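You operate a simulated robot arm through the tools that you are given. There is no shell and no other tool.

The job below is to be done with a simulated robot arm. You get a single attempt, and the scene is never put back.

Task
Draw the leaning blue side post upright with the green buckle's strap.
Fine: fold the card edge guard down first, hook into the nest on the post, stop when the red pointer meets the green mark, white post clamp down.

Only the result counts: the job must be done as asked and must still hold three seconds after the hand-in. Knocking over, shifting, dropping, spilling or breaking anything else fails it. Flat cloth is picked up by pressing the open fingertips on it (5 to 10 N) and closing them slowly along it; thin cloth reads only 2 to 8 mm in the jaws.

Robot
A 7-joint arm with a three-finger gripper, fixed in place. Base frame: the origin is on the floor under the middle of its stand, x ahead of it, y to its left, z up; the work surface is at about z = 106.6. Units: cm, rad, N and s.
It reaches about 134.2 cm from its shoulder. Its first joint turns from -2.897 to 2.897 rad. Payload 2.69 kg.
The TCP is the grasp point between the finger pads, 3 cm short of the fingertips. In the tool frame z runs along the fingers and y along their closing line. The gripper opens to 12.8 cm; its body begins 11.7 cm behind the TCP.
Orientation is that of the tool frame in the base frame, as a unit quaternion [x, y, z, w]. With the fingers straight down and closing along the base's y, the tool's x points along the base's -x, its y along +y and its z along -z.

Tools
- The arm moves only by the tool drive_tool. Its argument "targets" is one flat list of numbers, 6 for each row, row after row: the shift along the tool's x, y, z in cm, then the turn, a rotation vector about the tool's x, y, z in rad. In form: [x, y, z, wx, wy, wz, x, y, z, wx, wy, wz, ...]. A call has 1 to 20 rows; each row shifts and turns the commanded pose from where the row before left it, along the tool's axes as they then stand. "gripper" is the opening, from 0 (shut) to 1 (fully open), set as the call begins (left out, the last holds). Rows are played at 5 a second. More than 5 cm and 0.15 rad between two rows, or a gripper value outside its range, and nothing of the call is played. Where a pose cannot be reached the arm comes as near as it can. A force on the tool above 90 N (or 10 N above the force at the start of the call, whichever is more), or a blocked arm, ends the call early, and 0.2 s more pass. The fingers move at their own pace (about 12.7 cm/s each) and stop on an object; they squeeze with about 24 N. The grip force told is the motor's: it shows also when the fingers shut on nothing. Time passes only in rows, and 0.2 s behind the last, so rows that do not move let the fingers close. It gives the time, the measured TCP pose, the force on the tool (base axes), the opening and the grip force at its end, in the units of the frame above (readings bear some noise), with the torque about the TCP (base axes, N m) and any sound that the robot's microphone picked up.
- Cameras (640 x 400 px; columns grow to the right, rows downward): "scene" is fixed at [4.71, -49.86, 179.68]; the picture's right is [0.97, -0.25, 0.00], its down [-0.12, -0.45, -0.88] and it looks along [0.22, 0.86, -0.47] (base axes); focal length 337 px, centre (320, 200). "wrist" rides on the gripper at [5.8, 5.4, -13.1] in the tool frame; the picture's right is [-0.68, 0.74, 0.00], its down [-0.62, -0.57, -0.55] and it looks along [-0.40, -0.37, 0.84] (tool axes); focal length 234 px, centre (320, 200). There is no depth. A picture from a camera that has moved, and an enlarged one, comes with that camera's place and axes in the base frame and with its lens.
- camera(camera): a new picture of that camera. The clock stands still meanwhile.
- slide_trunk(by): moves the trunk up (or, below 0, down) by that many cm; the arm rides with it, the base frame stays. It gives what a move gives, with no picture.
- zoom(camera, box): a new picture of the part [left, top, right, bottom] of that camera's present view, enlarged. The clock stands still meanwhile.
- job_done(): hands the job in; it is judged then, once.

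Places have to be worked out from the pictures, the camera data and where the tool is seen. Open the gripper and draw the arm clear of the work before you hand the job in, unless the task says otherwise.

The tools are called as name(argument=value, ...) on one line, values as JSON. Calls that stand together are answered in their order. drive_tool: Moves the arm, as the interface text tells. Its arguments: {"type":"object","properties":{"targets":{"type":"array","items":{"type":"number"}},"gripper":{"type":"number"}},"required":["targets"]} The other tools are called the same way: slide_trunk (by) moves the trunk up or down; camera (camera) takes a picture; zoom (camera, box) takes an enlarged picture of a part of a camera's view; job_done () hands the job in.

At the start:

```text
time: 0.0
ee_pos: [39.61, 57.3, 139.72]
tool_rot: [0.0, 1.0, 0.0, 0.001]
wrist_force: [-0.5, 0.2, -0.4]
ft_torque: [-0.02, 0.0, 0.0]
opening: 12.78
gripper_force: 0.1
trunk travel left (down, up): [-20.0, 15.0]
```

scene: 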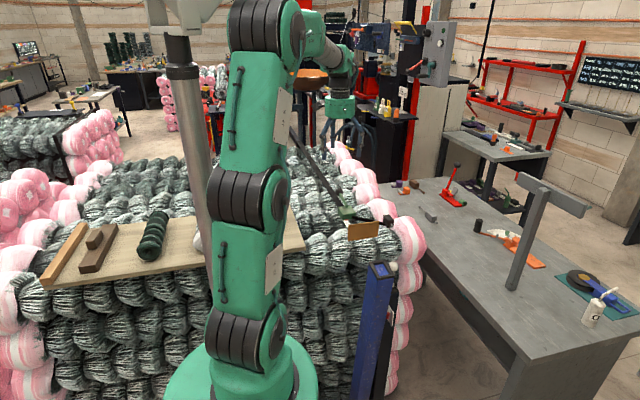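
wrist: 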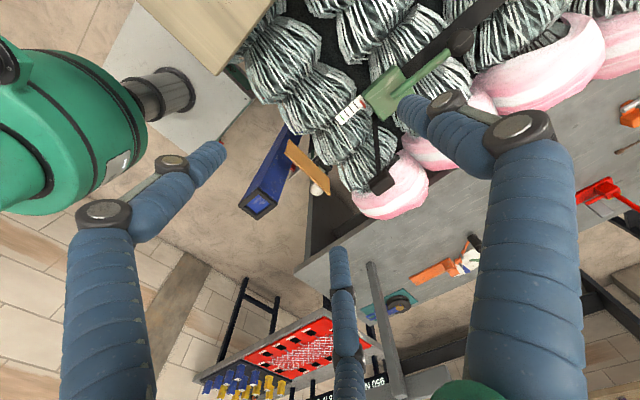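

I start by looking closely at the work area: the blue post, the green buckle, the card edge guard and the strap.

zoom(camera="scene", box=[280, 160, 440, 260])

zoom(camera="scene", box=[320, 200, 448, 280])

zoom(camera="wrist", box=[220, 40, 460, 220])

zoom(camera="wrist", box=[320, 50, 480, 150])

```text
4.00 times, centred on (360, 210) of scene
camera zoom: at [4.71, -49.86, 179.68], right [0.97, -0.25, 0.0], down [-0.12, -0.45, -0.88], along [0.22, 0.86, -0.47], focal length 1348 px, centre (160, 160)
```

zoom: 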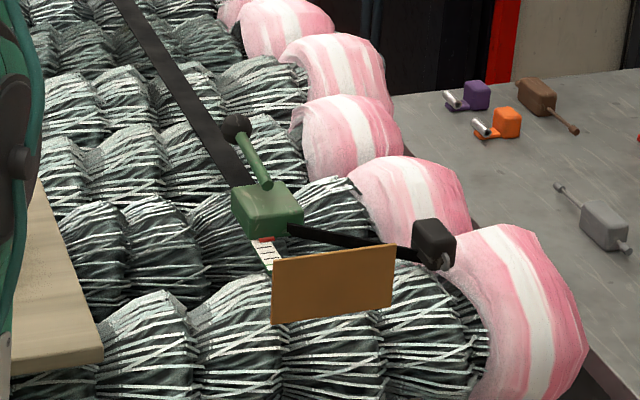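

```text
5.00 times, centred on (384, 240) of scene
camera zoom: at [4.71, -49.86, 179.68], right [0.97, -0.25, 0.0], down [-0.12, -0.45, -0.88], along [0.22, 0.86, -0.47], focal length 1685 px, centre (0, 0)
```

zoom: 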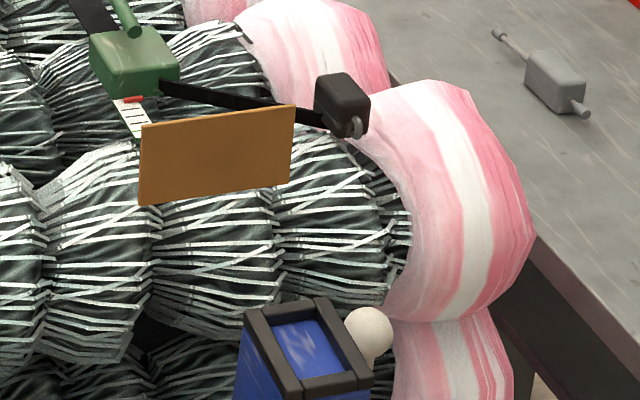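

```text
2.22 times, centred on (340, 130) of wrist
camera zoom: at [33.69, 62.69, 152.98], right [0.68, 0.74, 0.0], down [0.62, -0.57, 0.55], along [0.4, -0.37, -0.84], focal length 520 px, centre (276, 356)
```

zoom: 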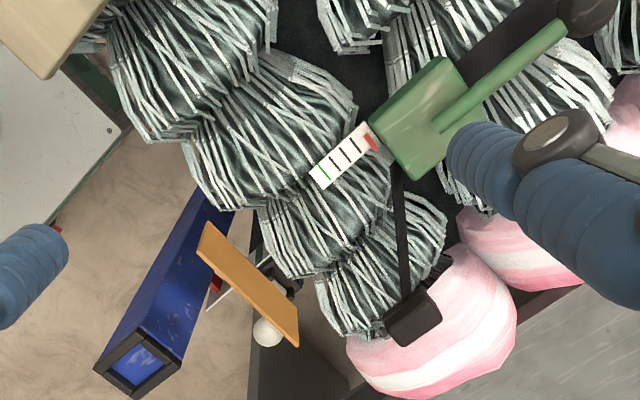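

```text
4.00 times, centred on (400, 100) of wrist
camera zoom: at [33.69, 62.69, 152.98], right [0.68, 0.74, 0.0], down [0.62, -0.57, 0.55], along [0.4, -0.37, -0.84], focal length 937 px, centre (0, 600)
```

zoom: 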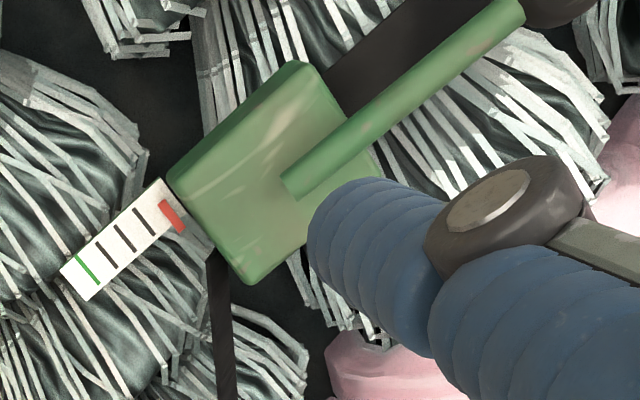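

The rough triangulation puts the buckle at about (46, 65.5, 110), the card guard at (46, 48, 112), the hook at (60, 56, 109), the post top at (46, 31, 107.5) and the white knob at (56, 40, 99). Next I zoom on the post and the clamp.

zoom(camera="wrist", box=[230, 130, 350, 220])

zoom(camera="scene", box=[320, 250, 448, 330])

zoom(camera="scene", box=[320, 300, 480, 400])

zoom(camera="scene", box=[280, 120, 408, 200])

```text
4.44 times, centred on (290, 175) of wrist
camera zoom: at [33.69, 62.69, 152.98], right [0.68, 0.74, 0.0], down [0.62, -0.57, 0.55], along [0.4, -0.37, -0.84], focal length 1041 px, centre (453, 311)
```

zoom: 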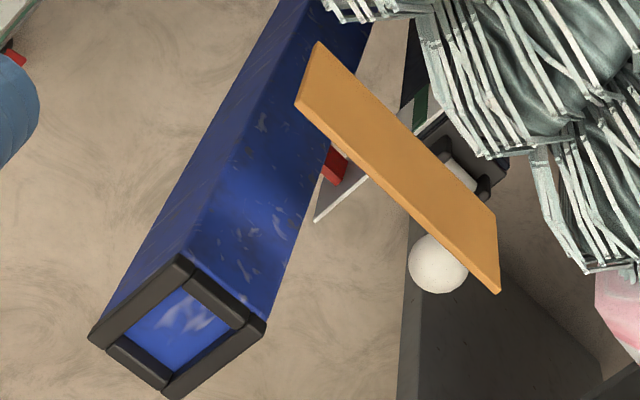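

```text
5.00 times, centred on (384, 290) of scene
camera zoom: at [4.71, -49.86, 179.68], right [0.97, -0.25, 0.0], down [-0.12, -0.45, -0.88], along [0.22, 0.86, -0.47], focal length 1685 px, centre (0, -250)
```

zoom: 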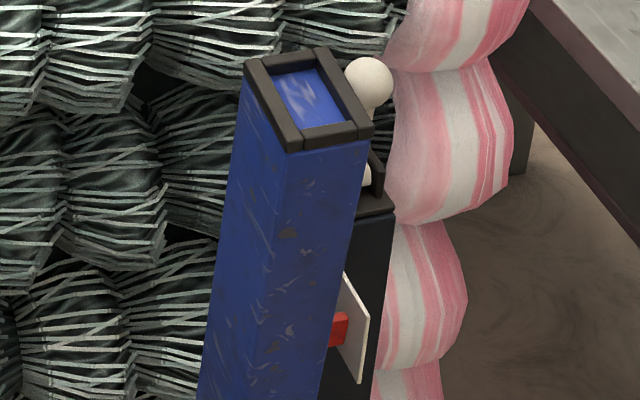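

```text
4.00 times, centred on (400, 350) of scene
camera zoom: at [4.71, -49.86, 179.68], right [0.97, -0.25, 0.0], down [-0.12, -0.45, -0.88], along [0.22, 0.86, -0.47], focal length 1348 px, centre (0, -400)
```

zoom: 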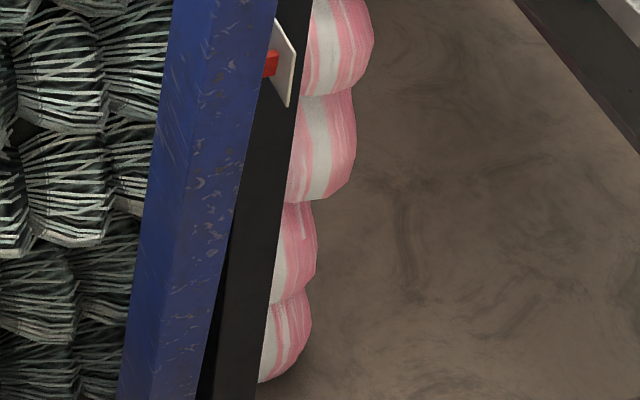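

```text
5.00 times, centred on (344, 160) of scene
camera zoom: at [4.71, -49.86, 179.68], right [0.97, -0.25, 0.0], down [-0.12, -0.45, -0.88], along [0.22, 0.86, -0.47], focal length 1685 px, centre (200, 400)
```

zoom: 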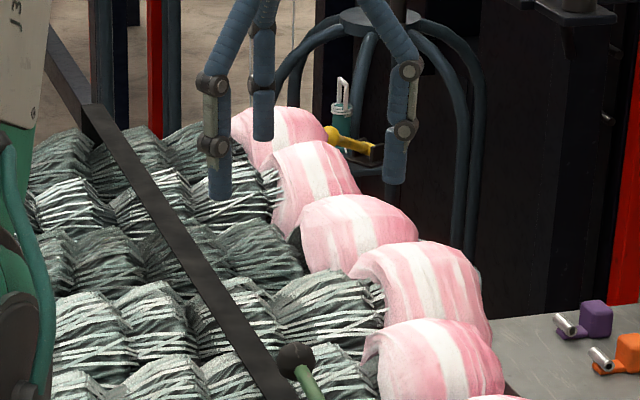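

The hook block sits on the pink bundle, the red-pointer scale is at the buckle, and there is a black stand with a white plate beside the post. I move the hand (still high) in -y to look at the post top, clamp and guard from closer.

drive_tool(targets=[0, -4, 0, 0, 0, 0, 0, -4, 0, 0, 0, 0, 0, -4, 0, 0, 0, 0, 0, -4, 0, 0, 0, 0])

camera(camera="wrist")

```text
time: 1.0
ee_pos: [39.43, 41.37, 139.84]
tool_rot: [-0.001, 1.0, 0.0, 0.0]
wrist_force: [-0.3, 1.4, 0.1]
ft_torque: [0.01, -0.01, -0.02]
opening: 12.81
gripper_force: 0.0
trunk travel left (down, up): [-20.0, 15.0]
```

```text
taken
camera wrist: at [33.46, 46.61, 153.04], right [0.68, 0.74, 0.0], down [0.61, -0.57, 0.55], along [0.4, -0.37, -0.84], focal length 234 px, centre (320, 200)
```

wrist: 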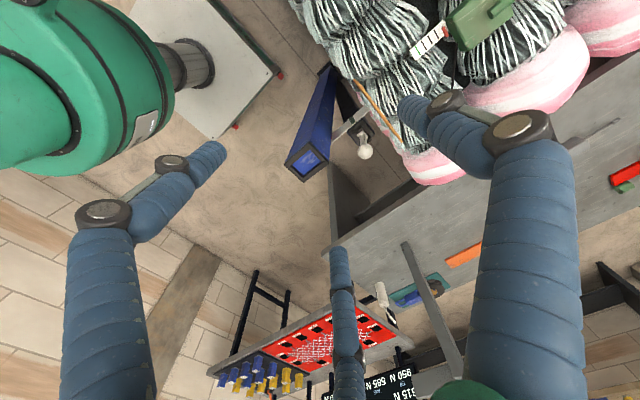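

zoom(camera="wrist", box=[270, 60, 430, 190])

zoom(camera="wrist", box=[320, 70, 400, 170])

zoom(camera="scene", box=[300, 170, 428, 250])

```text
3.08 times, centred on (350, 125) of wrist
camera zoom: at [33.46, 46.61, 153.04], right [0.68, 0.74, 0.0], down [0.61, -0.57, 0.55], along [0.4, -0.37, -0.84], focal length 720 px, centre (228, 431)
```

zoom: 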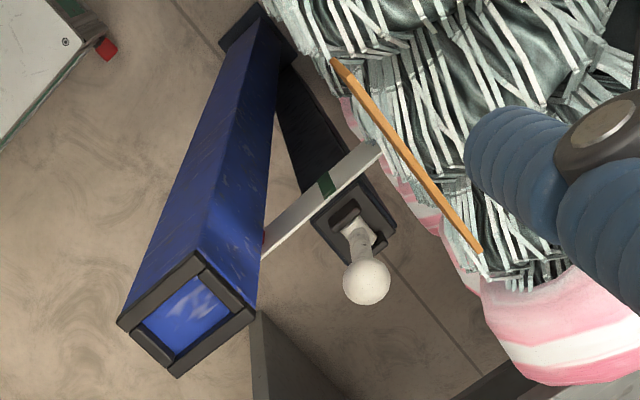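

```text
4.00 times, centred on (360, 120) of wrist
camera zoom: at [33.46, 46.61, 153.04], right [0.68, 0.74, 0.0], down [0.61, -0.57, 0.55], along [0.4, -0.37, -0.84], focal length 937 px, centre (160, 520)
```

zoom: 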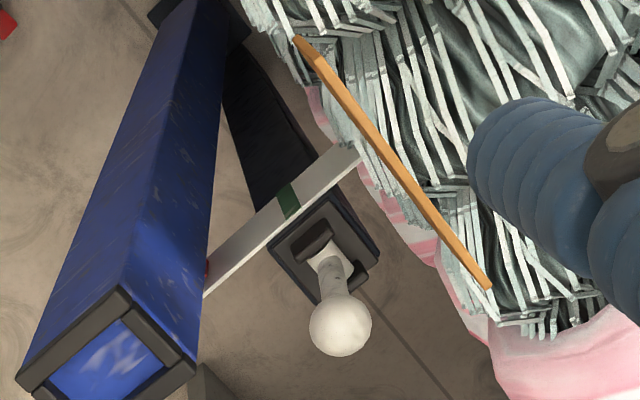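

```text
5.00 times, centred on (364, 210) of scene
camera zoom: at [4.71, -49.86, 179.68], right [0.97, -0.25, 0.0], down [-0.12, -0.45, -0.88], along [0.22, 0.86, -0.47], focal length 1685 px, centre (100, 150)
```

zoom: 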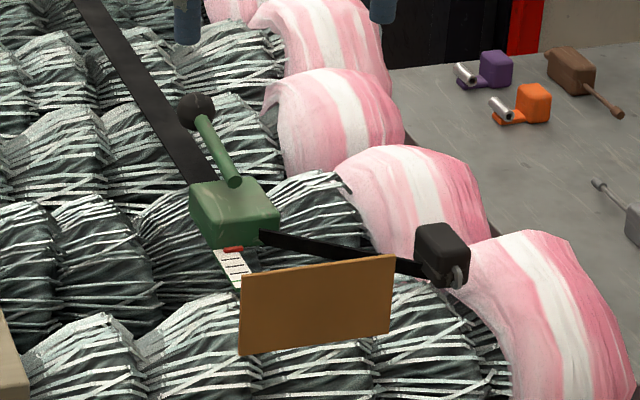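

Let me zoom tightly on the card guard's bottom edge and on the hook, to see how the guard is hinged.

zoom(camera="scene", box=[340, 210, 404, 250])

zoom(camera="wrist", box=[340, 70, 420, 150])

zoom(camera="scene", box=[330, 190, 362, 250])

```text
10.00 times, centred on (372, 230) of scene
camera zoom: at [4.71, -49.86, 179.68], right [0.97, -0.25, 0.0], down [-0.12, -0.45, -0.88], along [0.22, 0.86, -0.47], focal length 3370 px, centre (-200, -100)
```

zoom: 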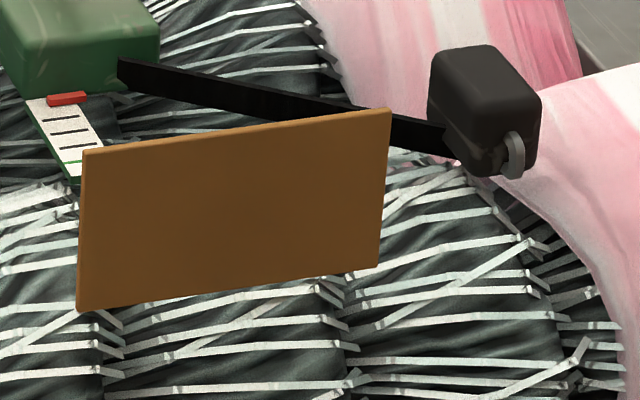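

```text
5.00 times, centred on (380, 110) of wrist
camera zoom: at [33.46, 46.61, 153.04], right [0.68, 0.74, 0.0], down [0.61, -0.57, 0.55], along [0.4, -0.37, -0.84], focal length 1171 px, centre (20, 650)
```

zoom: 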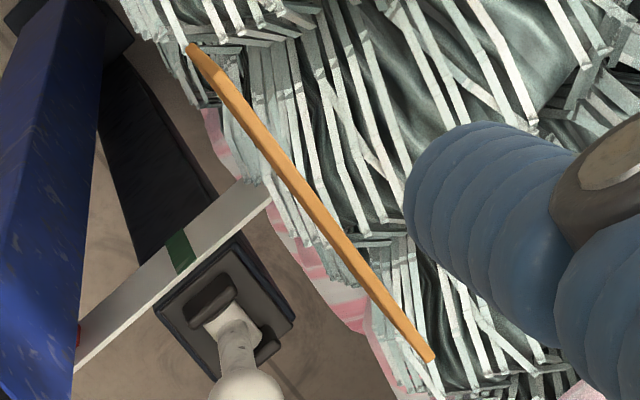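

```text
6.67 times, centred on (346, 220) of scene
camera zoom: at [4.71, -49.86, 179.68], right [0.97, -0.25, 0.0], down [-0.12, -0.45, -0.88], along [0.22, 0.86, -0.47], focal length 2247 px, centre (147, 67)
```

zoom: 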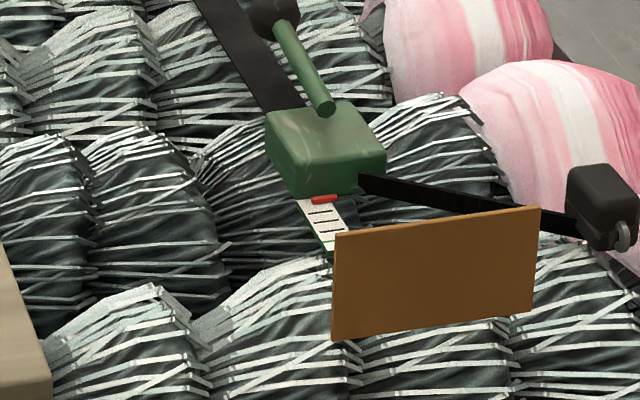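

I close the gripper here in free air to learn how the three fingers come together; the closed fist will serve to push the guard.

drive_tool(targets=[0, 0, 0, 0, 0, 0, 0, 0, 0, 0, 0, 0, 0, 0, 0, 0, 0, 0, 0, 0, 0, 0, 0, 0], gripper=0)

camera(camera="wrist")

camera(camera="scene")

```text
time: 2.0
ee_pos: [39.41, 41.54, 139.81]
tool_rot: [-0.001, 1.0, -0.001, 0.0]
wrist_force: [0.4, 0.2, 0.5]
ft_torque: [0.01, -0.02, -0.03]
opening: 0.22
gripper_force: 24.3
trunk travel left (down, up): [-20.0, 15.0]
```

```text
taken
camera wrist: at [33.48, 46.69, 153.01], right [0.68, 0.74, 0.0], down [0.62, -0.57, 0.55], along [0.4, -0.37, -0.84], focal length 234 px, centre (320, 200)
```

wrist: 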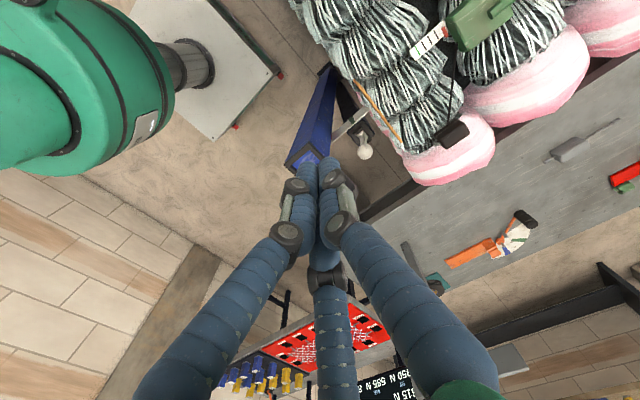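

```text
taken
```

scene: 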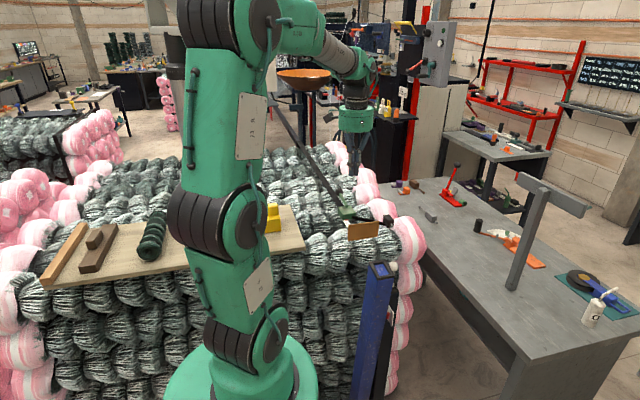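

The fingers close to a centred point. I take the closed fist to the load side (+y) of the card, at about x 46.2, y 53, fingertips just below the card's top, to test gently which way it folds.

drive_tool(targets=[-2.27, 3.83, 0, 0, 0, 0, -2.27, 3.83, 0, 0, 0, 0, -2.27, 3.83, 0, 0, 0, 0, 0, 0, 4, 0, 0, 0, 0, 0, 4, 0, 0, 0, 0, 0, 4, 0, 0, 0, 0, 0, 4, 0, 0, 0, 0, 0, 0, 0, 0, 0])

camera(camera="wrist")

zoom(camera="scene", box=[300, 150, 428, 250])

```text
time: 3.8
ee_pos: [46.2, 52.82, 123.87]
tool_rot: [0.0, 1.0, 0.0, 0.0]
wrist_force: [-0.4, 0.0, 0.0]
ft_torque: [-0.01, 0.05, -0.03]
opening: 0.21
gripper_force: 24.3
trunk travel left (down, up): [-20.0, 15.0]
```

```text
taken
camera wrist: at [40.31, 58.08, 137.08], right [0.68, 0.74, 0.0], down [0.62, -0.57, 0.55], along [0.4, -0.37, -0.84], focal length 234 px, centre (320, 200)
```

wrist: 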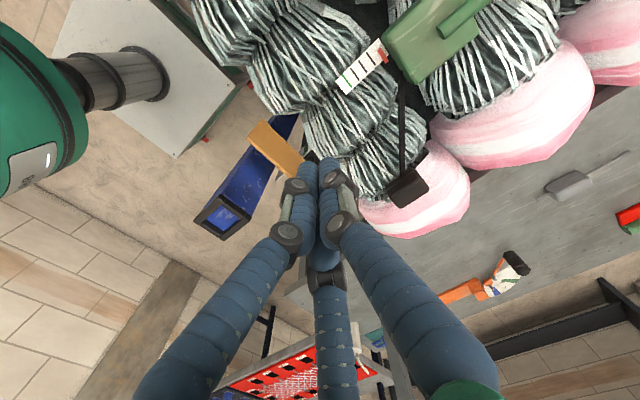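

```text
4.00 times, centred on (364, 200) of scene
camera zoom: at [4.71, -49.86, 179.68], right [0.97, -0.25, 0.0], down [-0.12, -0.45, -0.88], along [0.22, 0.86, -0.47], focal length 1348 px, centre (144, 200)
```

zoom: 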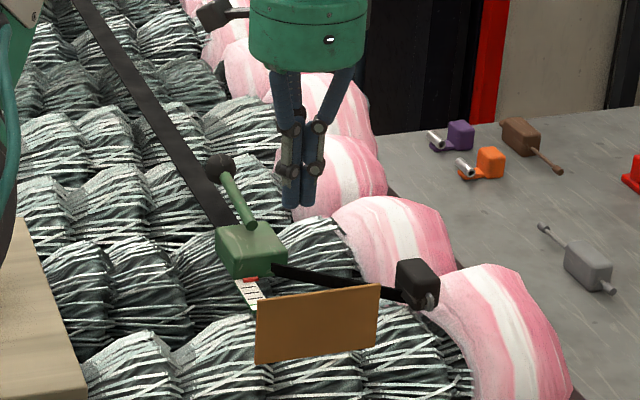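

The fingertip projection matches the picture, so my frame is right. I descend until the tips are about 2.5 cm below the card's top, then approach it in small steps.

drive_tool(targets=[0, 0, 3, 0, 0, 0, 0, 0, 3, 0, 0, 0, 0, 0, 2.4, 0, 0, 0, 0, -1, 0, 0, 0, 0, 0, -0.7, 0, 0, 0, 0, 0, 0, 0, 0, 0, 0])

zoom(camera="scene", box=[320, 180, 416, 260])

zoom(camera="wrist", box=[200, 50, 440, 230])

```text
time: 5.2
ee_pos: [46.44, 51.11, 115.36]
tool_rot: [-0.001, 1.0, 0.0, 0.0]
wrist_force: [-0.2, 0.1, -0.7]
ft_torque: [0.01, 0.01, 0.01]
opening: 0.23
gripper_force: 24.8
trunk travel left (down, up): [-20.0, 15.0]
```

```text
5.00 times, centred on (368, 220) of scene
camera zoom: at [4.71, -49.86, 179.68], right [0.97, -0.25, 0.0], down [-0.12, -0.45, -0.88], along [0.22, 0.86, -0.47], focal length 1685 px, centre (80, 100)
```

zoom: 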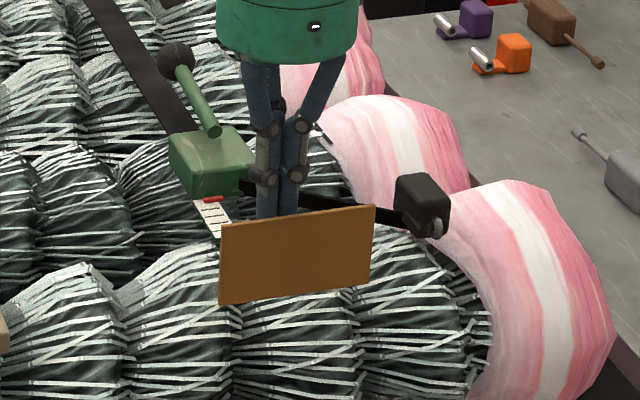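

```text
2.22 times, centred on (320, 140) of wrist
camera zoom: at [40.46, 56.45, 128.52], right [0.68, 0.74, 0.0], down [0.62, -0.57, 0.55], along [0.4, -0.37, -0.84], focal length 520 px, centre (320, 333)
```

zoom: 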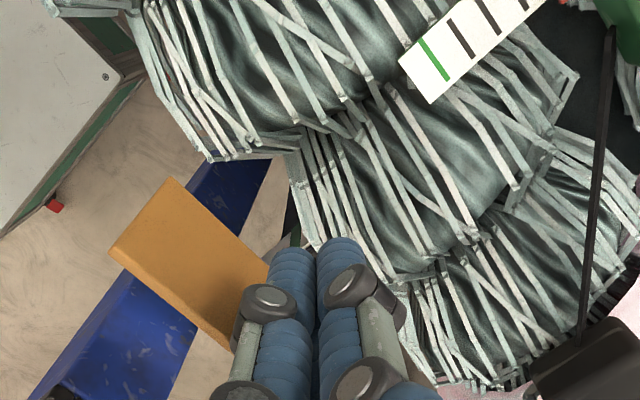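

No contact yet. I nudge -y in small steps while watching the force.

drive_tool(targets=[0, -0.4, 0, 0, 0, 0, 0, -0.4, 0, 0, 0, 0, 0, -0.3, 0, 0, 0, 0, 0, 0, 0, 0, 0, 0])

zoom(camera="wrist", box=[200, 50, 440, 230])

```text
time: 6.2
ee_pos: [46.26, 50.0, 115.38]
tool_rot: [0.0, 1.0, 0.0, 0.0]
wrist_force: [0.1, 0.9, 0.5]
ft_torque: [-0.02, -0.03, 0.0]
opening: 0.21
gripper_force: 24.2
trunk travel left (down, up): [-20.0, 15.0]
```

```text
2.22 times, centred on (320, 140) of wrist
camera zoom: at [40.4, 55.32, 128.59], right [0.68, 0.74, 0.0], down [0.62, -0.57, 0.55], along [0.4, -0.37, -0.84], focal length 520 px, centre (320, 333)
```

zoom: 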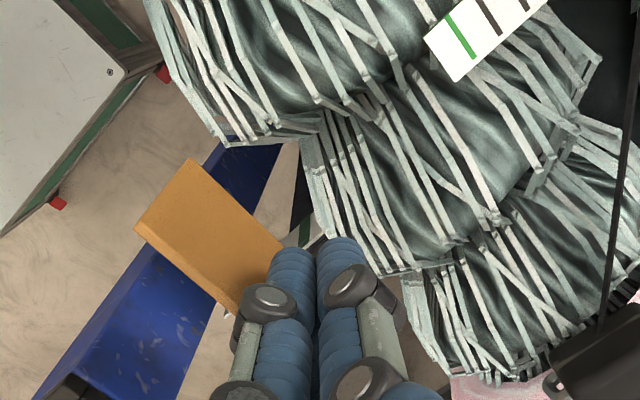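

drive_tool(targets=[0, -0.4, 0, 0, 0, 0, 0, -0.4, 0, 0, 0, 0, 0, 0, 0, 0, 0, 0])

zoom(camera="wrist", box=[200, 50, 440, 230])

```text
time: 7.0
ee_pos: [46.5, 49.22, 115.37]
tool_rot: [0.0, 1.0, 0.0, 0.0]
wrist_force: [-0.4, 0.0, -0.8]
ft_torque: [-0.02, -0.01, 0.01]
opening: 0.22
gripper_force: 23.7
trunk travel left (down, up): [-20.0, 15.0]
```

```text
2.22 times, centred on (320, 140) of wrist
camera zoom: at [40.51, 54.55, 128.56], right [0.68, 0.74, 0.0], down [0.62, -0.57, 0.55], along [0.4, -0.37, -0.84], focal length 520 px, centre (320, 333)
```

zoom: 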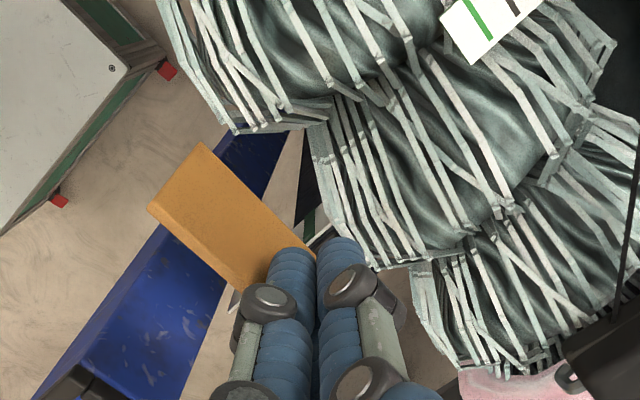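

zoom(camera="scene", box=[336, 190, 400, 250])

```text
6.67 times, centred on (368, 220) of scene
camera zoom: at [4.71, -49.86, 179.68], right [0.97, -0.25, 0.0], down [-0.12, -0.45, -0.88], along [0.22, 0.86, -0.47], focal length 2247 px, centre (0, 67)
```

zoom: 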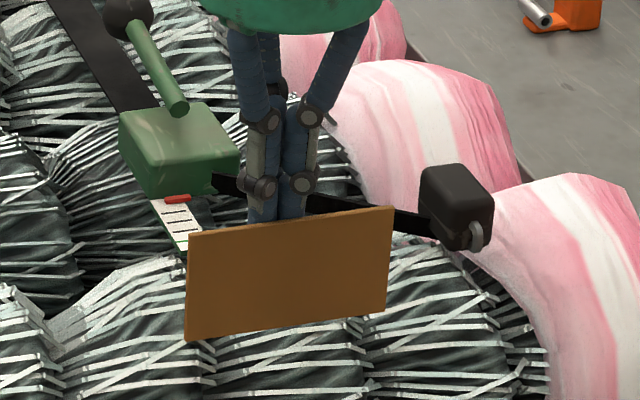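

The card has not moved yet (its corners are where they were). I continue in small steps.

drive_tool(targets=[0, -0.3, 0, 0, 0, 0, 0, -0.3, 0, 0, 0, 0, 0, -0.3, 0, 0, 0, 0, 0, 0, 0, 0, 0, 0])

zoom(camera="scene", box=[336, 190, 400, 250])

zoom(camera="wrist", box=[200, 50, 440, 230])

```text
time: 8.0
ee_pos: [46.52, 48.31, 115.52]
tool_rot: [0.0, 1.0, 0.001, 0.0]
wrist_force: [0.8, 0.7, 0.2]
ft_torque: [0.02, 0.01, 0.04]
opening: 0.22
gripper_force: 24.2
trunk travel left (down, up): [-20.0, 15.0]
```

```text
6.67 times, centred on (368, 220) of scene
camera zoom: at [4.71, -49.86, 179.68], right [0.97, -0.25, 0.0], down [-0.12, -0.45, -0.88], along [0.22, 0.86, -0.47], focal length 2247 px, centre (0, 67)
```

zoom: 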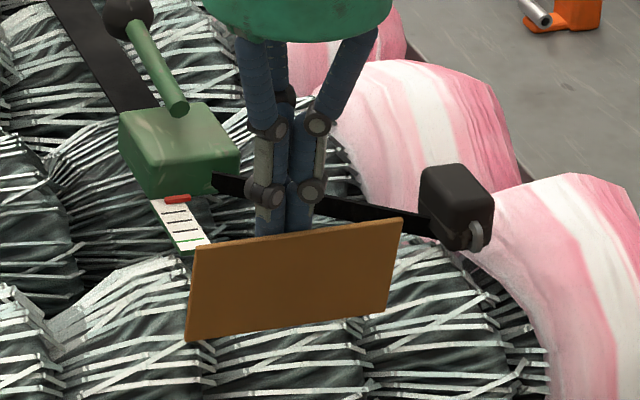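

```text
2.22 times, centred on (320, 140) of wrist
camera zoom: at [40.59, 53.6, 128.57], right [0.68, 0.74, 0.0], down [0.62, -0.57, 0.55], along [0.4, -0.37, -0.84], focal length 520 px, centre (320, 333)
```

zoom: 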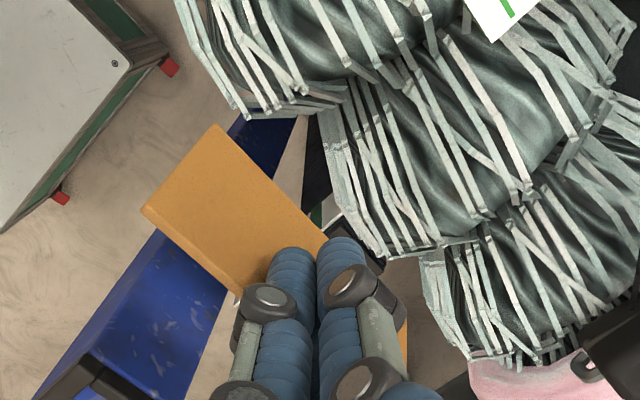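

The card tilts outward with almost no force: it folds out over the edge. I keep pushing -y along its arc.

drive_tool(targets=[0, -0.6, 0, 0, 0, 0, 0, -0.6, 0, 0, 0, 0, 0, -0.6, 0.2, 0, 0, 0, 0, -0.6, 0.3, 0, 0, 0, 0, -0.6, 0.4, 0, 0, 0, 0, 0, 0, 0, 0, 0])

zoom(camera="scene", box=[336, 190, 400, 250])

zoom(camera="wrist", box=[200, 50, 440, 230])

```text
time: 8.8
ee_pos: [46.46, 48.16, 115.75]
tool_rot: [0.0, 1.0, 0.008, 0.004]
wrist_force: [0.8, 37.0, -4.9]
ft_torque: [-0.21, -0.03, -0.07]
opening: 0.22
gripper_force: 24.1
trunk travel left (down, up): [-20.0, 15.0]
stopped in row 3: the force on the tool passed its limit at 97 N (the readings are from after the stop); the commanded pose is now the measured one
```

```text
6.67 times, centred on (368, 220) of scene
camera zoom: at [4.71, -49.86, 179.68], right [0.97, -0.25, 0.0], down [-0.12, -0.45, -0.88], along [0.22, 0.86, -0.47], focal length 2247 px, centre (0, 67)
```

zoom: 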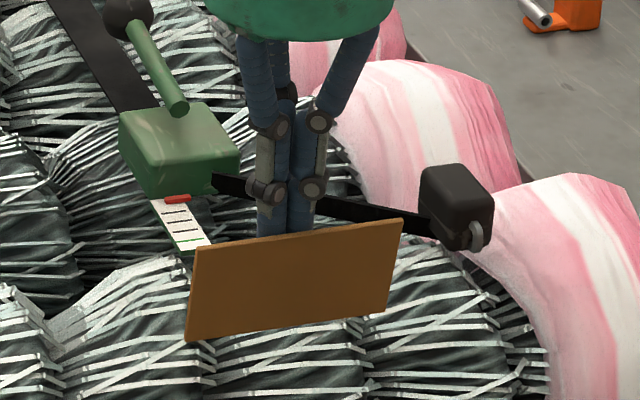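

```text
2.22 times, centred on (320, 140) of wrist
camera zoom: at [40.46, 53.19, 128.94], right [0.68, 0.74, 0.02], down [0.61, -0.57, 0.55], along [0.41, -0.36, -0.84], focal length 520 px, centre (320, 333)
```

zoom: 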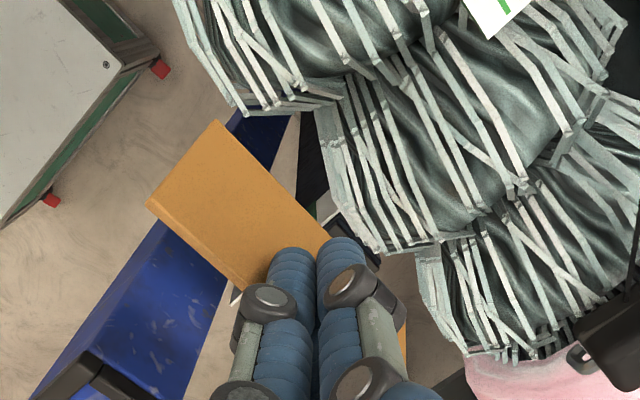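

It met a hard stop after a few degrees, so it does not fold outward; it must fold inward onto the load. I back off at once, rise, and go over to its outer (-y) side.

drive_tool(targets=[0, 1, 0, 0, 0, 0, 0, 1, 0, 0, 0, 0, 0, 0, -3, 0, 0, 0, 0, 0, -4, 0, 0, 0, 0, 0, 0, 0, 0, 0])

zoom(camera="scene", box=[336, 190, 400, 250])

camera(camera="wrist")

```text
time: 10.0
ee_pos: [46.67, 49.43, 122.58]
tool_rot: [0.0, 1.0, 0.006, 0.003]
wrist_force: [-1.0, 0.2, -0.2]
ft_torque: [0.05, -0.04, -0.03]
opening: 0.2
gripper_force: 23.7
trunk travel left (down, up): [-20.0, 15.0]
```

```text
6.67 times, centred on (368, 220) of scene
camera zoom: at [4.71, -49.86, 179.68], right [0.97, -0.25, 0.0], down [-0.12, -0.45, -0.88], along [0.22, 0.86, -0.47], focal length 2247 px, centre (0, 67)
```

zoom: 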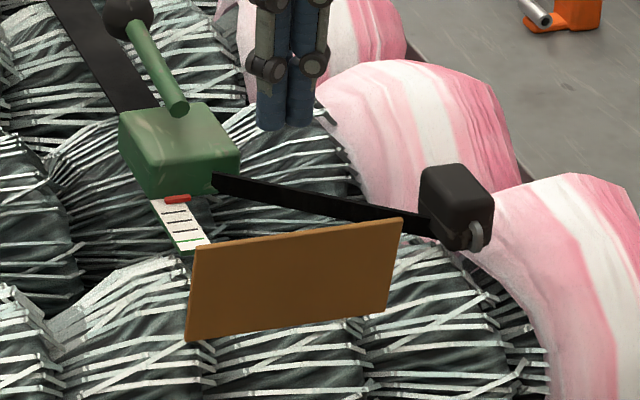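

```text
taken
camera wrist: at [40.63, 54.63, 135.73], right [0.68, 0.74, 0.01], down [0.61, -0.57, 0.55], along [0.41, -0.36, -0.84], focal length 234 px, centre (320, 200)
```

wrist: 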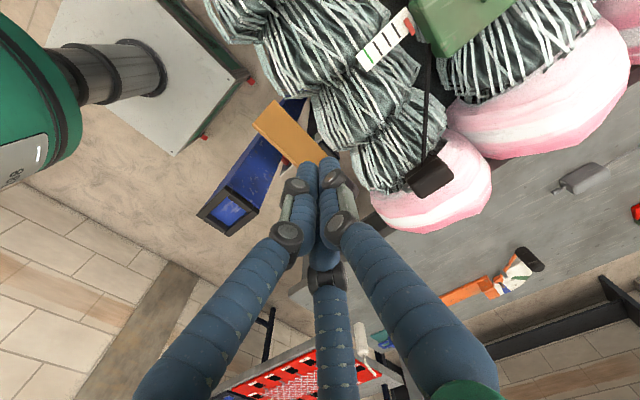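

drive_tool(targets=[0, -3.7, 0, 0, 0, 0, 0, -3.7, 0, 0, 0, 0, 0, 0, 0, 0, 0, 0, 0, 0, 3, 0, 0, 0, 0, 0, 3, 0, 0, 0, 0, 0, 1.2, 0, 0, 0, 0, 0, 0, 0, 0, 0])

zoom(camera="scene", box=[336, 190, 400, 250])

zoom(camera="wrist", box=[200, 50, 440, 230])

```text
time: 11.6
ee_pos: [46.4, 41.95, 115.45]
tool_rot: [0.0, 1.0, 0.006, 0.002]
wrist_force: [-0.4, 0.2, 0.2]
ft_torque: [-0.04, 0.03, 0.02]
opening: 0.22
gripper_force: 23.4
trunk travel left (down, up): [-20.0, 15.0]
```

```text
6.67 times, centred on (368, 220) of scene
camera zoom: at [4.71, -49.86, 179.68], right [0.97, -0.25, 0.0], down [-0.12, -0.45, -0.88], along [0.22, 0.86, -0.47], focal length 2247 px, centre (0, 67)
```

zoom: 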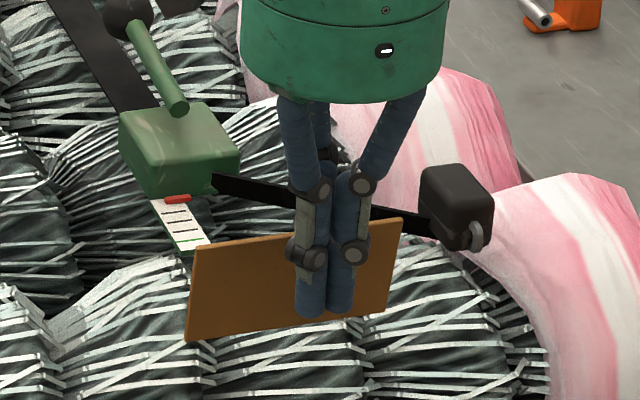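

```text
2.22 times, centred on (320, 140) of wrist
camera zoom: at [40.42, 47.11, 128.61], right [0.68, 0.74, 0.01], down [0.61, -0.57, 0.55], along [0.41, -0.36, -0.84], focal length 520 px, centre (320, 333)
```

zoom: 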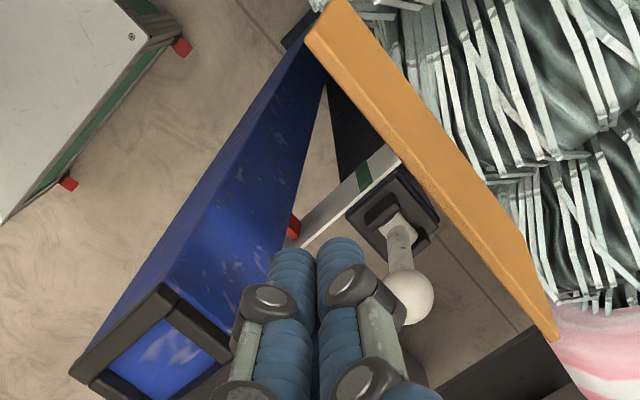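

The fist is now on the outer side of the card, and I can also see the red pointer, the plate with the green mark and the clamp lever. I push +y slowly.

drive_tool(targets=[0, 0.7, 0, 0, 0, 0, 0, 0.7, 0, 0, 0, 0, 0, 0.5, 0, 0, 0, 0, 0, 0.5, 0, 0, 0, 0, 0, 0.5, 0, 0, 0, 0, 0, 0, 0, 0, 0, 0])

zoom(camera="scene", box=[336, 190, 400, 250])

```text
time: 13.0
ee_pos: [46.52, 44.9, 115.39]
tool_rot: [0.0, 1.0, 0.007, 0.003]
wrist_force: [-0.2, -0.3, 0.5]
ft_torque: [0.01, 0.0, -0.02]
opening: 0.23
gripper_force: 23.9
trunk travel left (down, up): [-20.0, 15.0]
```

```text
6.67 times, centred on (368, 220) of scene
camera zoom: at [4.71, -49.86, 179.68], right [0.97, -0.25, 0.0], down [-0.12, -0.45, -0.88], along [0.22, 0.86, -0.47], focal length 2247 px, centre (0, 67)
```

zoom: 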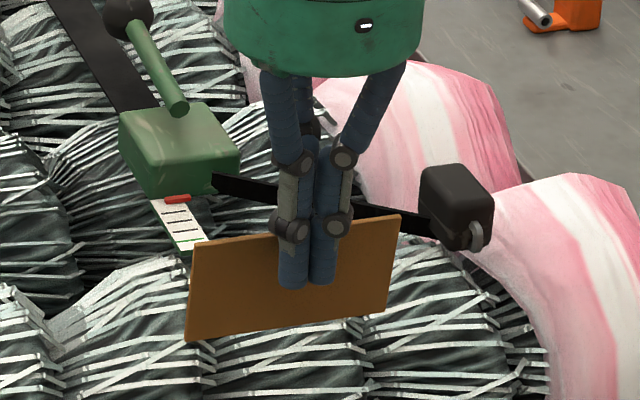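

The card follows with negligible force. I continue inward.

drive_tool(targets=[0, 0.4, 0, 0, 0, 0, 0, 0.4, 0, 0, 0, 0, 0, 0.4, 0, 0, 0, 0, 0, 0.4, 0, 0, 0, 0, 0, 0.4, 0, 0, 0, 0, 0, 0, 0, 0, 0, 0])

zoom(camera="scene", box=[336, 190, 400, 250])

```text
time: 14.4
ee_pos: [46.72, 46.99, 115.45]
tool_rot: [0.0, 1.0, 0.006, 0.003]
wrist_force: [0.1, 1.0, 0.1]
ft_torque: [0.0, 0.01, 0.0]
opening: 0.2
gripper_force: 24.0
trunk travel left (down, up): [-20.0, 15.0]
```

```text
6.67 times, centred on (368, 220) of scene
camera zoom: at [4.71, -49.86, 179.68], right [0.97, -0.25, 0.0], down [-0.12, -0.45, -0.88], along [0.22, 0.86, -0.47], focal length 2247 px, centre (0, 67)
```

zoom: 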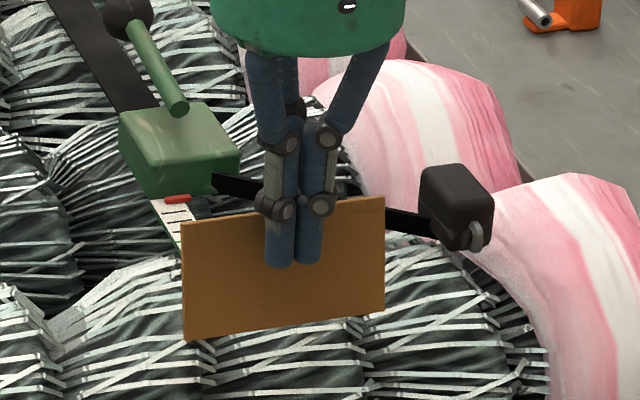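

Past vertical and moving inward freely. I continue +y while lowering a little to follow the arc.

drive_tool(targets=[0, 0.5, 0, 0, 0, 0, 0, 0.5, 0, 0, 0, 0, 0, 0.5, 0, 0, 0, 0, 0, 0.5, 0, 0, 0, 0, 0, 0.5, 0.2, 0, 0, 0, 0, 0.5, 0.2, 0, 0, 0, 0, 0, 0, 0, 0, 0])

zoom(camera="scene", box=[336, 190, 400, 250])

```text
time: 16.0
ee_pos: [46.5, 50.16, 115.05]
tool_rot: [-0.001, 1.0, 0.006, 0.003]
wrist_force: [0.1, 0.0, 0.9]
ft_torque: [-0.02, -0.01, -0.02]
opening: 0.22
gripper_force: 24.3
trunk travel left (down, up): [-20.0, 15.0]
```

```text
6.67 times, centred on (368, 220) of scene
camera zoom: at [4.71, -49.86, 179.68], right [0.97, -0.25, 0.0], down [-0.12, -0.45, -0.88], along [0.22, 0.86, -0.47], focal length 2247 px, centre (0, 67)
```

zoom: 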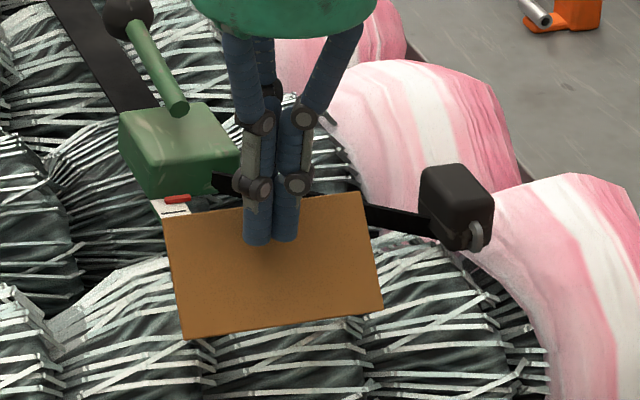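

The card is now leaning inward about 40 degrees. I continue inward and down.

drive_tool(targets=[0, 0.5, 0.3, 0, 0, 0, 0, 0.5, 0.4, 0, 0, 0, 0, 0.4, 0.5, 0, 0, 0, 0, 0.3, 0.5, 0, 0, 0, 0, 0.2, 0.5, 0, 0, 0, 0, 0, 0, 0, 0, 0])

zoom(camera="scene", box=[336, 190, 400, 250])

zoom(camera="wrist", box=[200, 50, 440, 230])

```text
time: 17.4
ee_pos: [46.55, 51.96, 112.87]
tool_rot: [0.0, 1.0, 0.006, 0.003]
wrist_force: [0.5, 0.1, -0.5]
ft_torque: [-0.04, 0.03, -0.03]
opening: 0.22
gripper_force: 24.2
trunk travel left (down, up): [-20.0, 15.0]
```

```text
6.67 times, centred on (368, 220) of scene
camera zoom: at [4.71, -49.86, 179.68], right [0.97, -0.25, 0.0], down [-0.12, -0.45, -0.88], along [0.22, 0.86, -0.47], focal length 2247 px, centre (0, 67)
```

zoom: 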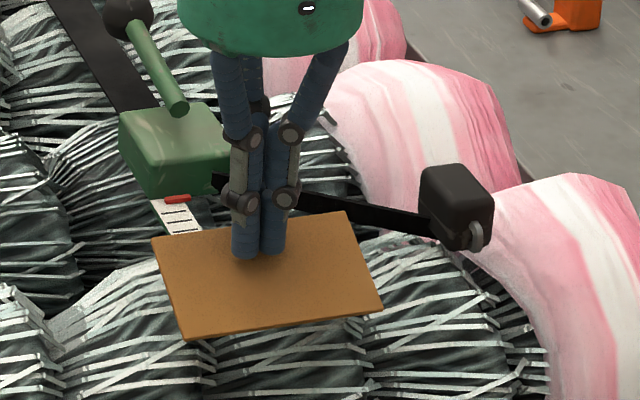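

```text
2.22 times, centred on (320, 140) of wrist
camera zoom: at [40.55, 57.01, 126.1], right [0.68, 0.74, 0.01], down [0.61, -0.57, 0.55], along [0.41, -0.36, -0.84], focal length 520 px, centre (320, 333)
```

zoom: 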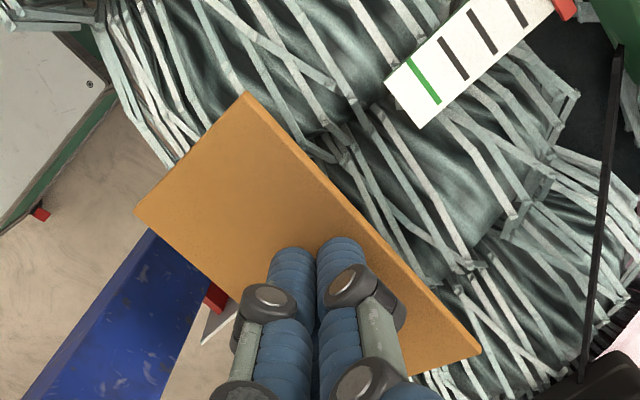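

Nearly flat. I press down in small steps until I feel the card seat.

drive_tool(targets=[0, 0.3, 0.3, 0, 0, 0, 0, 0.2, 0.3, 0, 0, 0, 0, 0, 0.3, 0, 0, 0, 0, 0, 0, 0, 0, 0])

zoom(camera="scene", box=[336, 190, 400, 250])

```text
time: 18.4
ee_pos: [46.45, 52.28, 111.97]
tool_rot: [-0.001, 1.0, 0.006, 0.003]
wrist_force: [0.2, 0.5, -0.8]
ft_torque: [0.01, 0.03, -0.02]
opening: 0.2
gripper_force: 24.1
trunk travel left (down, up): [-20.0, 15.0]
```

```text
6.67 times, centred on (368, 220) of scene
camera zoom: at [4.71, -49.86, 179.68], right [0.97, -0.25, 0.0], down [-0.12, -0.45, -0.88], along [0.22, 0.86, -0.47], focal length 2247 px, centre (0, 67)
```

zoom: 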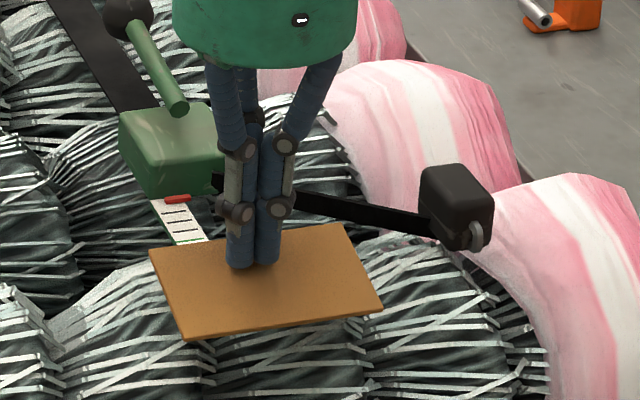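

drive_tool(targets=[0, 0, 0.25, 0, 0, 0, 0, 0, 0.25, 0, 0, 0, 0, 0, 0, 0, 0, 0])

zoom(camera="scene", box=[336, 190, 400, 250])

```text
time: 19.2
ee_pos: [46.58, 52.34, 111.39]
tool_rot: [0.001, 1.0, 0.006, 0.002]
wrist_force: [-0.1, 0.0, 0.9]
ft_torque: [0.0, 0.01, 0.02]
opening: 0.23
gripper_force: 23.8
trunk travel left (down, up): [-20.0, 15.0]
```

```text
6.67 times, centred on (368, 220) of scene
camera zoom: at [4.71, -49.86, 179.68], right [0.97, -0.25, 0.0], down [-0.12, -0.45, -0.88], along [0.22, 0.86, -0.47], focal length 2247 px, centre (0, 67)
```

zoom: 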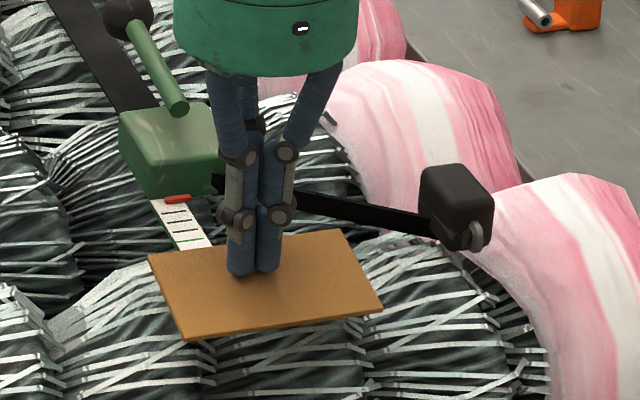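

Still yielding; a little further down.

drive_tool(targets=[0, 0, 0.2, 0, 0, 0, 0, 0, 0.2, 0, 0, 0, 0, 0, 0, 0, 0, 0])

zoom(camera="scene", box=[336, 190, 400, 250])

```text
time: 20.0
ee_pos: [46.56, 52.09, 111.24]
tool_rot: [0.0, 1.0, 0.006, 0.003]
wrist_force: [-0.8, 0.6, 0.8]
ft_torque: [0.05, -0.03, 0.01]
opening: 0.23
gripper_force: 24.3
trunk travel left (down, up): [-20.0, 15.0]
```

```text
6.67 times, centred on (368, 220) of scene
camera zoom: at [4.71, -49.86, 179.68], right [0.97, -0.25, 0.0], down [-0.12, -0.45, -0.88], along [0.22, 0.86, -0.47], focal length 2247 px, centre (0, 67)
```

zoom: 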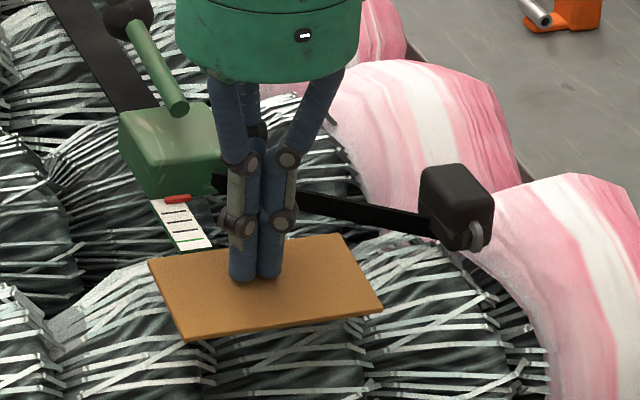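

drive_tool(targets=[0, 0, 0.2, 0, 0, 0, 0, 0, 0.2, 0, 0, 0, 0, 0, 0, 0, 0, 0, 0, 0, 0, 0, 0, 0])

zoom(camera="scene", box=[336, 190, 400, 250])

zoom(camera="wrist", box=[200, 50, 440, 230])

```text
time: 21.0
ee_pos: [46.45, 52.2, 110.73]
tool_rot: [0.0, 1.0, 0.006, 0.002]
wrist_force: [-0.3, -0.5, 1.1]
ft_torque: [0.01, -0.01, -0.03]
opening: 0.21
gripper_force: 24.1
trunk travel left (down, up): [-20.0, 15.0]
```

```text
6.67 times, centred on (368, 220) of scene
camera zoom: at [4.71, -49.86, 179.68], right [0.97, -0.25, 0.0], down [-0.12, -0.45, -0.88], along [0.22, 0.86, -0.47], focal length 2247 px, centre (0, 67)
```

zoom: 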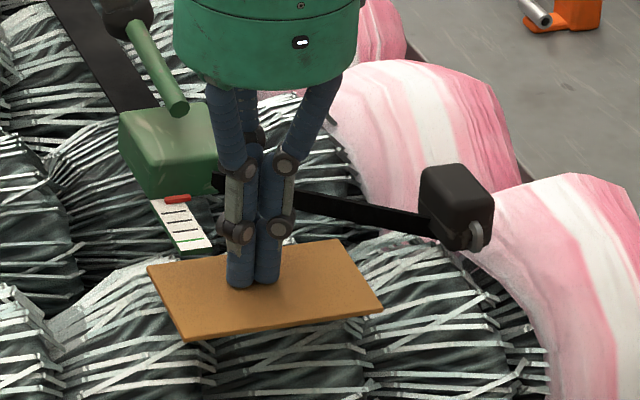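

```text
2.22 times, centred on (320, 140) of wrist
camera zoom: at [40.5, 57.37, 123.95], right [0.68, 0.74, 0.01], down [0.61, -0.57, 0.55], along [0.41, -0.36, -0.84], focal length 520 px, centre (320, 333)
```

zoom: 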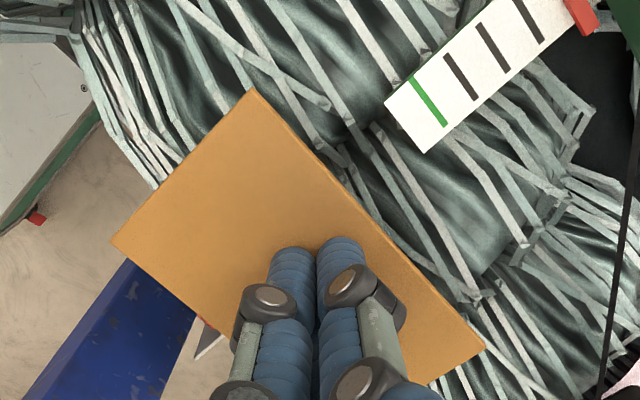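

drive_tool(targets=[0, 0, 0.2, 0, 0, 0, 0, 0, 0.2, 0, 0, 0, 0, 0, 0, 0, 0, 0, 0, 0, 0, 0, 0, 0])

zoom(camera="scene", box=[336, 190, 400, 250])

```text
time: 22.0
ee_pos: [46.56, 52.31, 110.4]
tool_rot: [0.0, 1.0, 0.006, 0.003]
wrist_force: [-1.5, -0.2, 2.6]
ft_torque: [-0.04, 0.06, -0.01]
opening: 0.22
gripper_force: 31.0
trunk travel left (down, up): [-20.0, 15.0]
```

```text
6.67 times, centred on (368, 220) of scene
camera zoom: at [4.71, -49.86, 179.68], right [0.97, -0.25, 0.0], down [-0.12, -0.45, -0.88], along [0.22, 0.86, -0.47], focal length 2247 px, centre (0, 67)
```

zoom: 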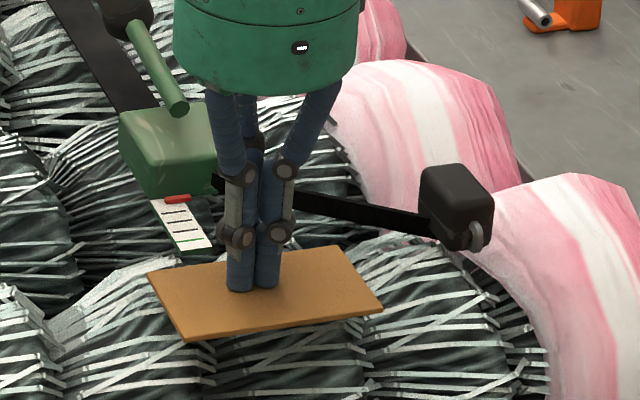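

drive_tool(targets=[0, 0, 0.2, 0, 0, 0, 0, 0, 0.15, 0, 0, 0, 0, 0, 0, 0, 0, 0])

zoom(camera="scene", box=[336, 190, 400, 250])

```text
time: 22.8
ee_pos: [46.7, 52.36, 110.46]
tool_rot: [0.0, 1.0, 0.007, 0.005]
wrist_force: [-5.3, -9.7, 32.6]
ft_torque: [-0.61, 0.28, 0.0]
opening: 0.19
gripper_force: 31.3
trunk travel left (down, up): [-20.0, 15.0]
```

```text
6.67 times, centred on (368, 220) of scene
camera zoom: at [4.71, -49.86, 179.68], right [0.97, -0.25, 0.0], down [-0.12, -0.45, -0.88], along [0.22, 0.86, -0.47], focal length 2247 px, centre (0, 67)
```

zoom: 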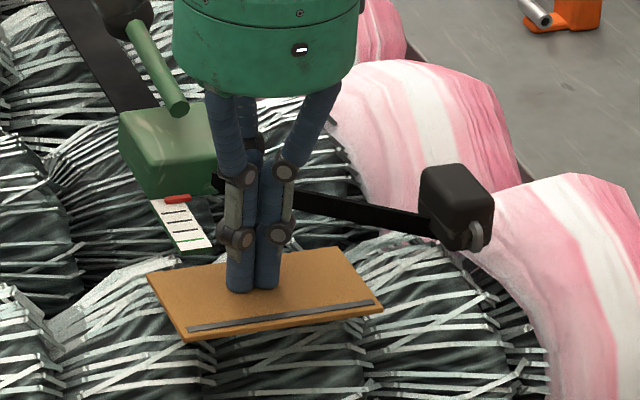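

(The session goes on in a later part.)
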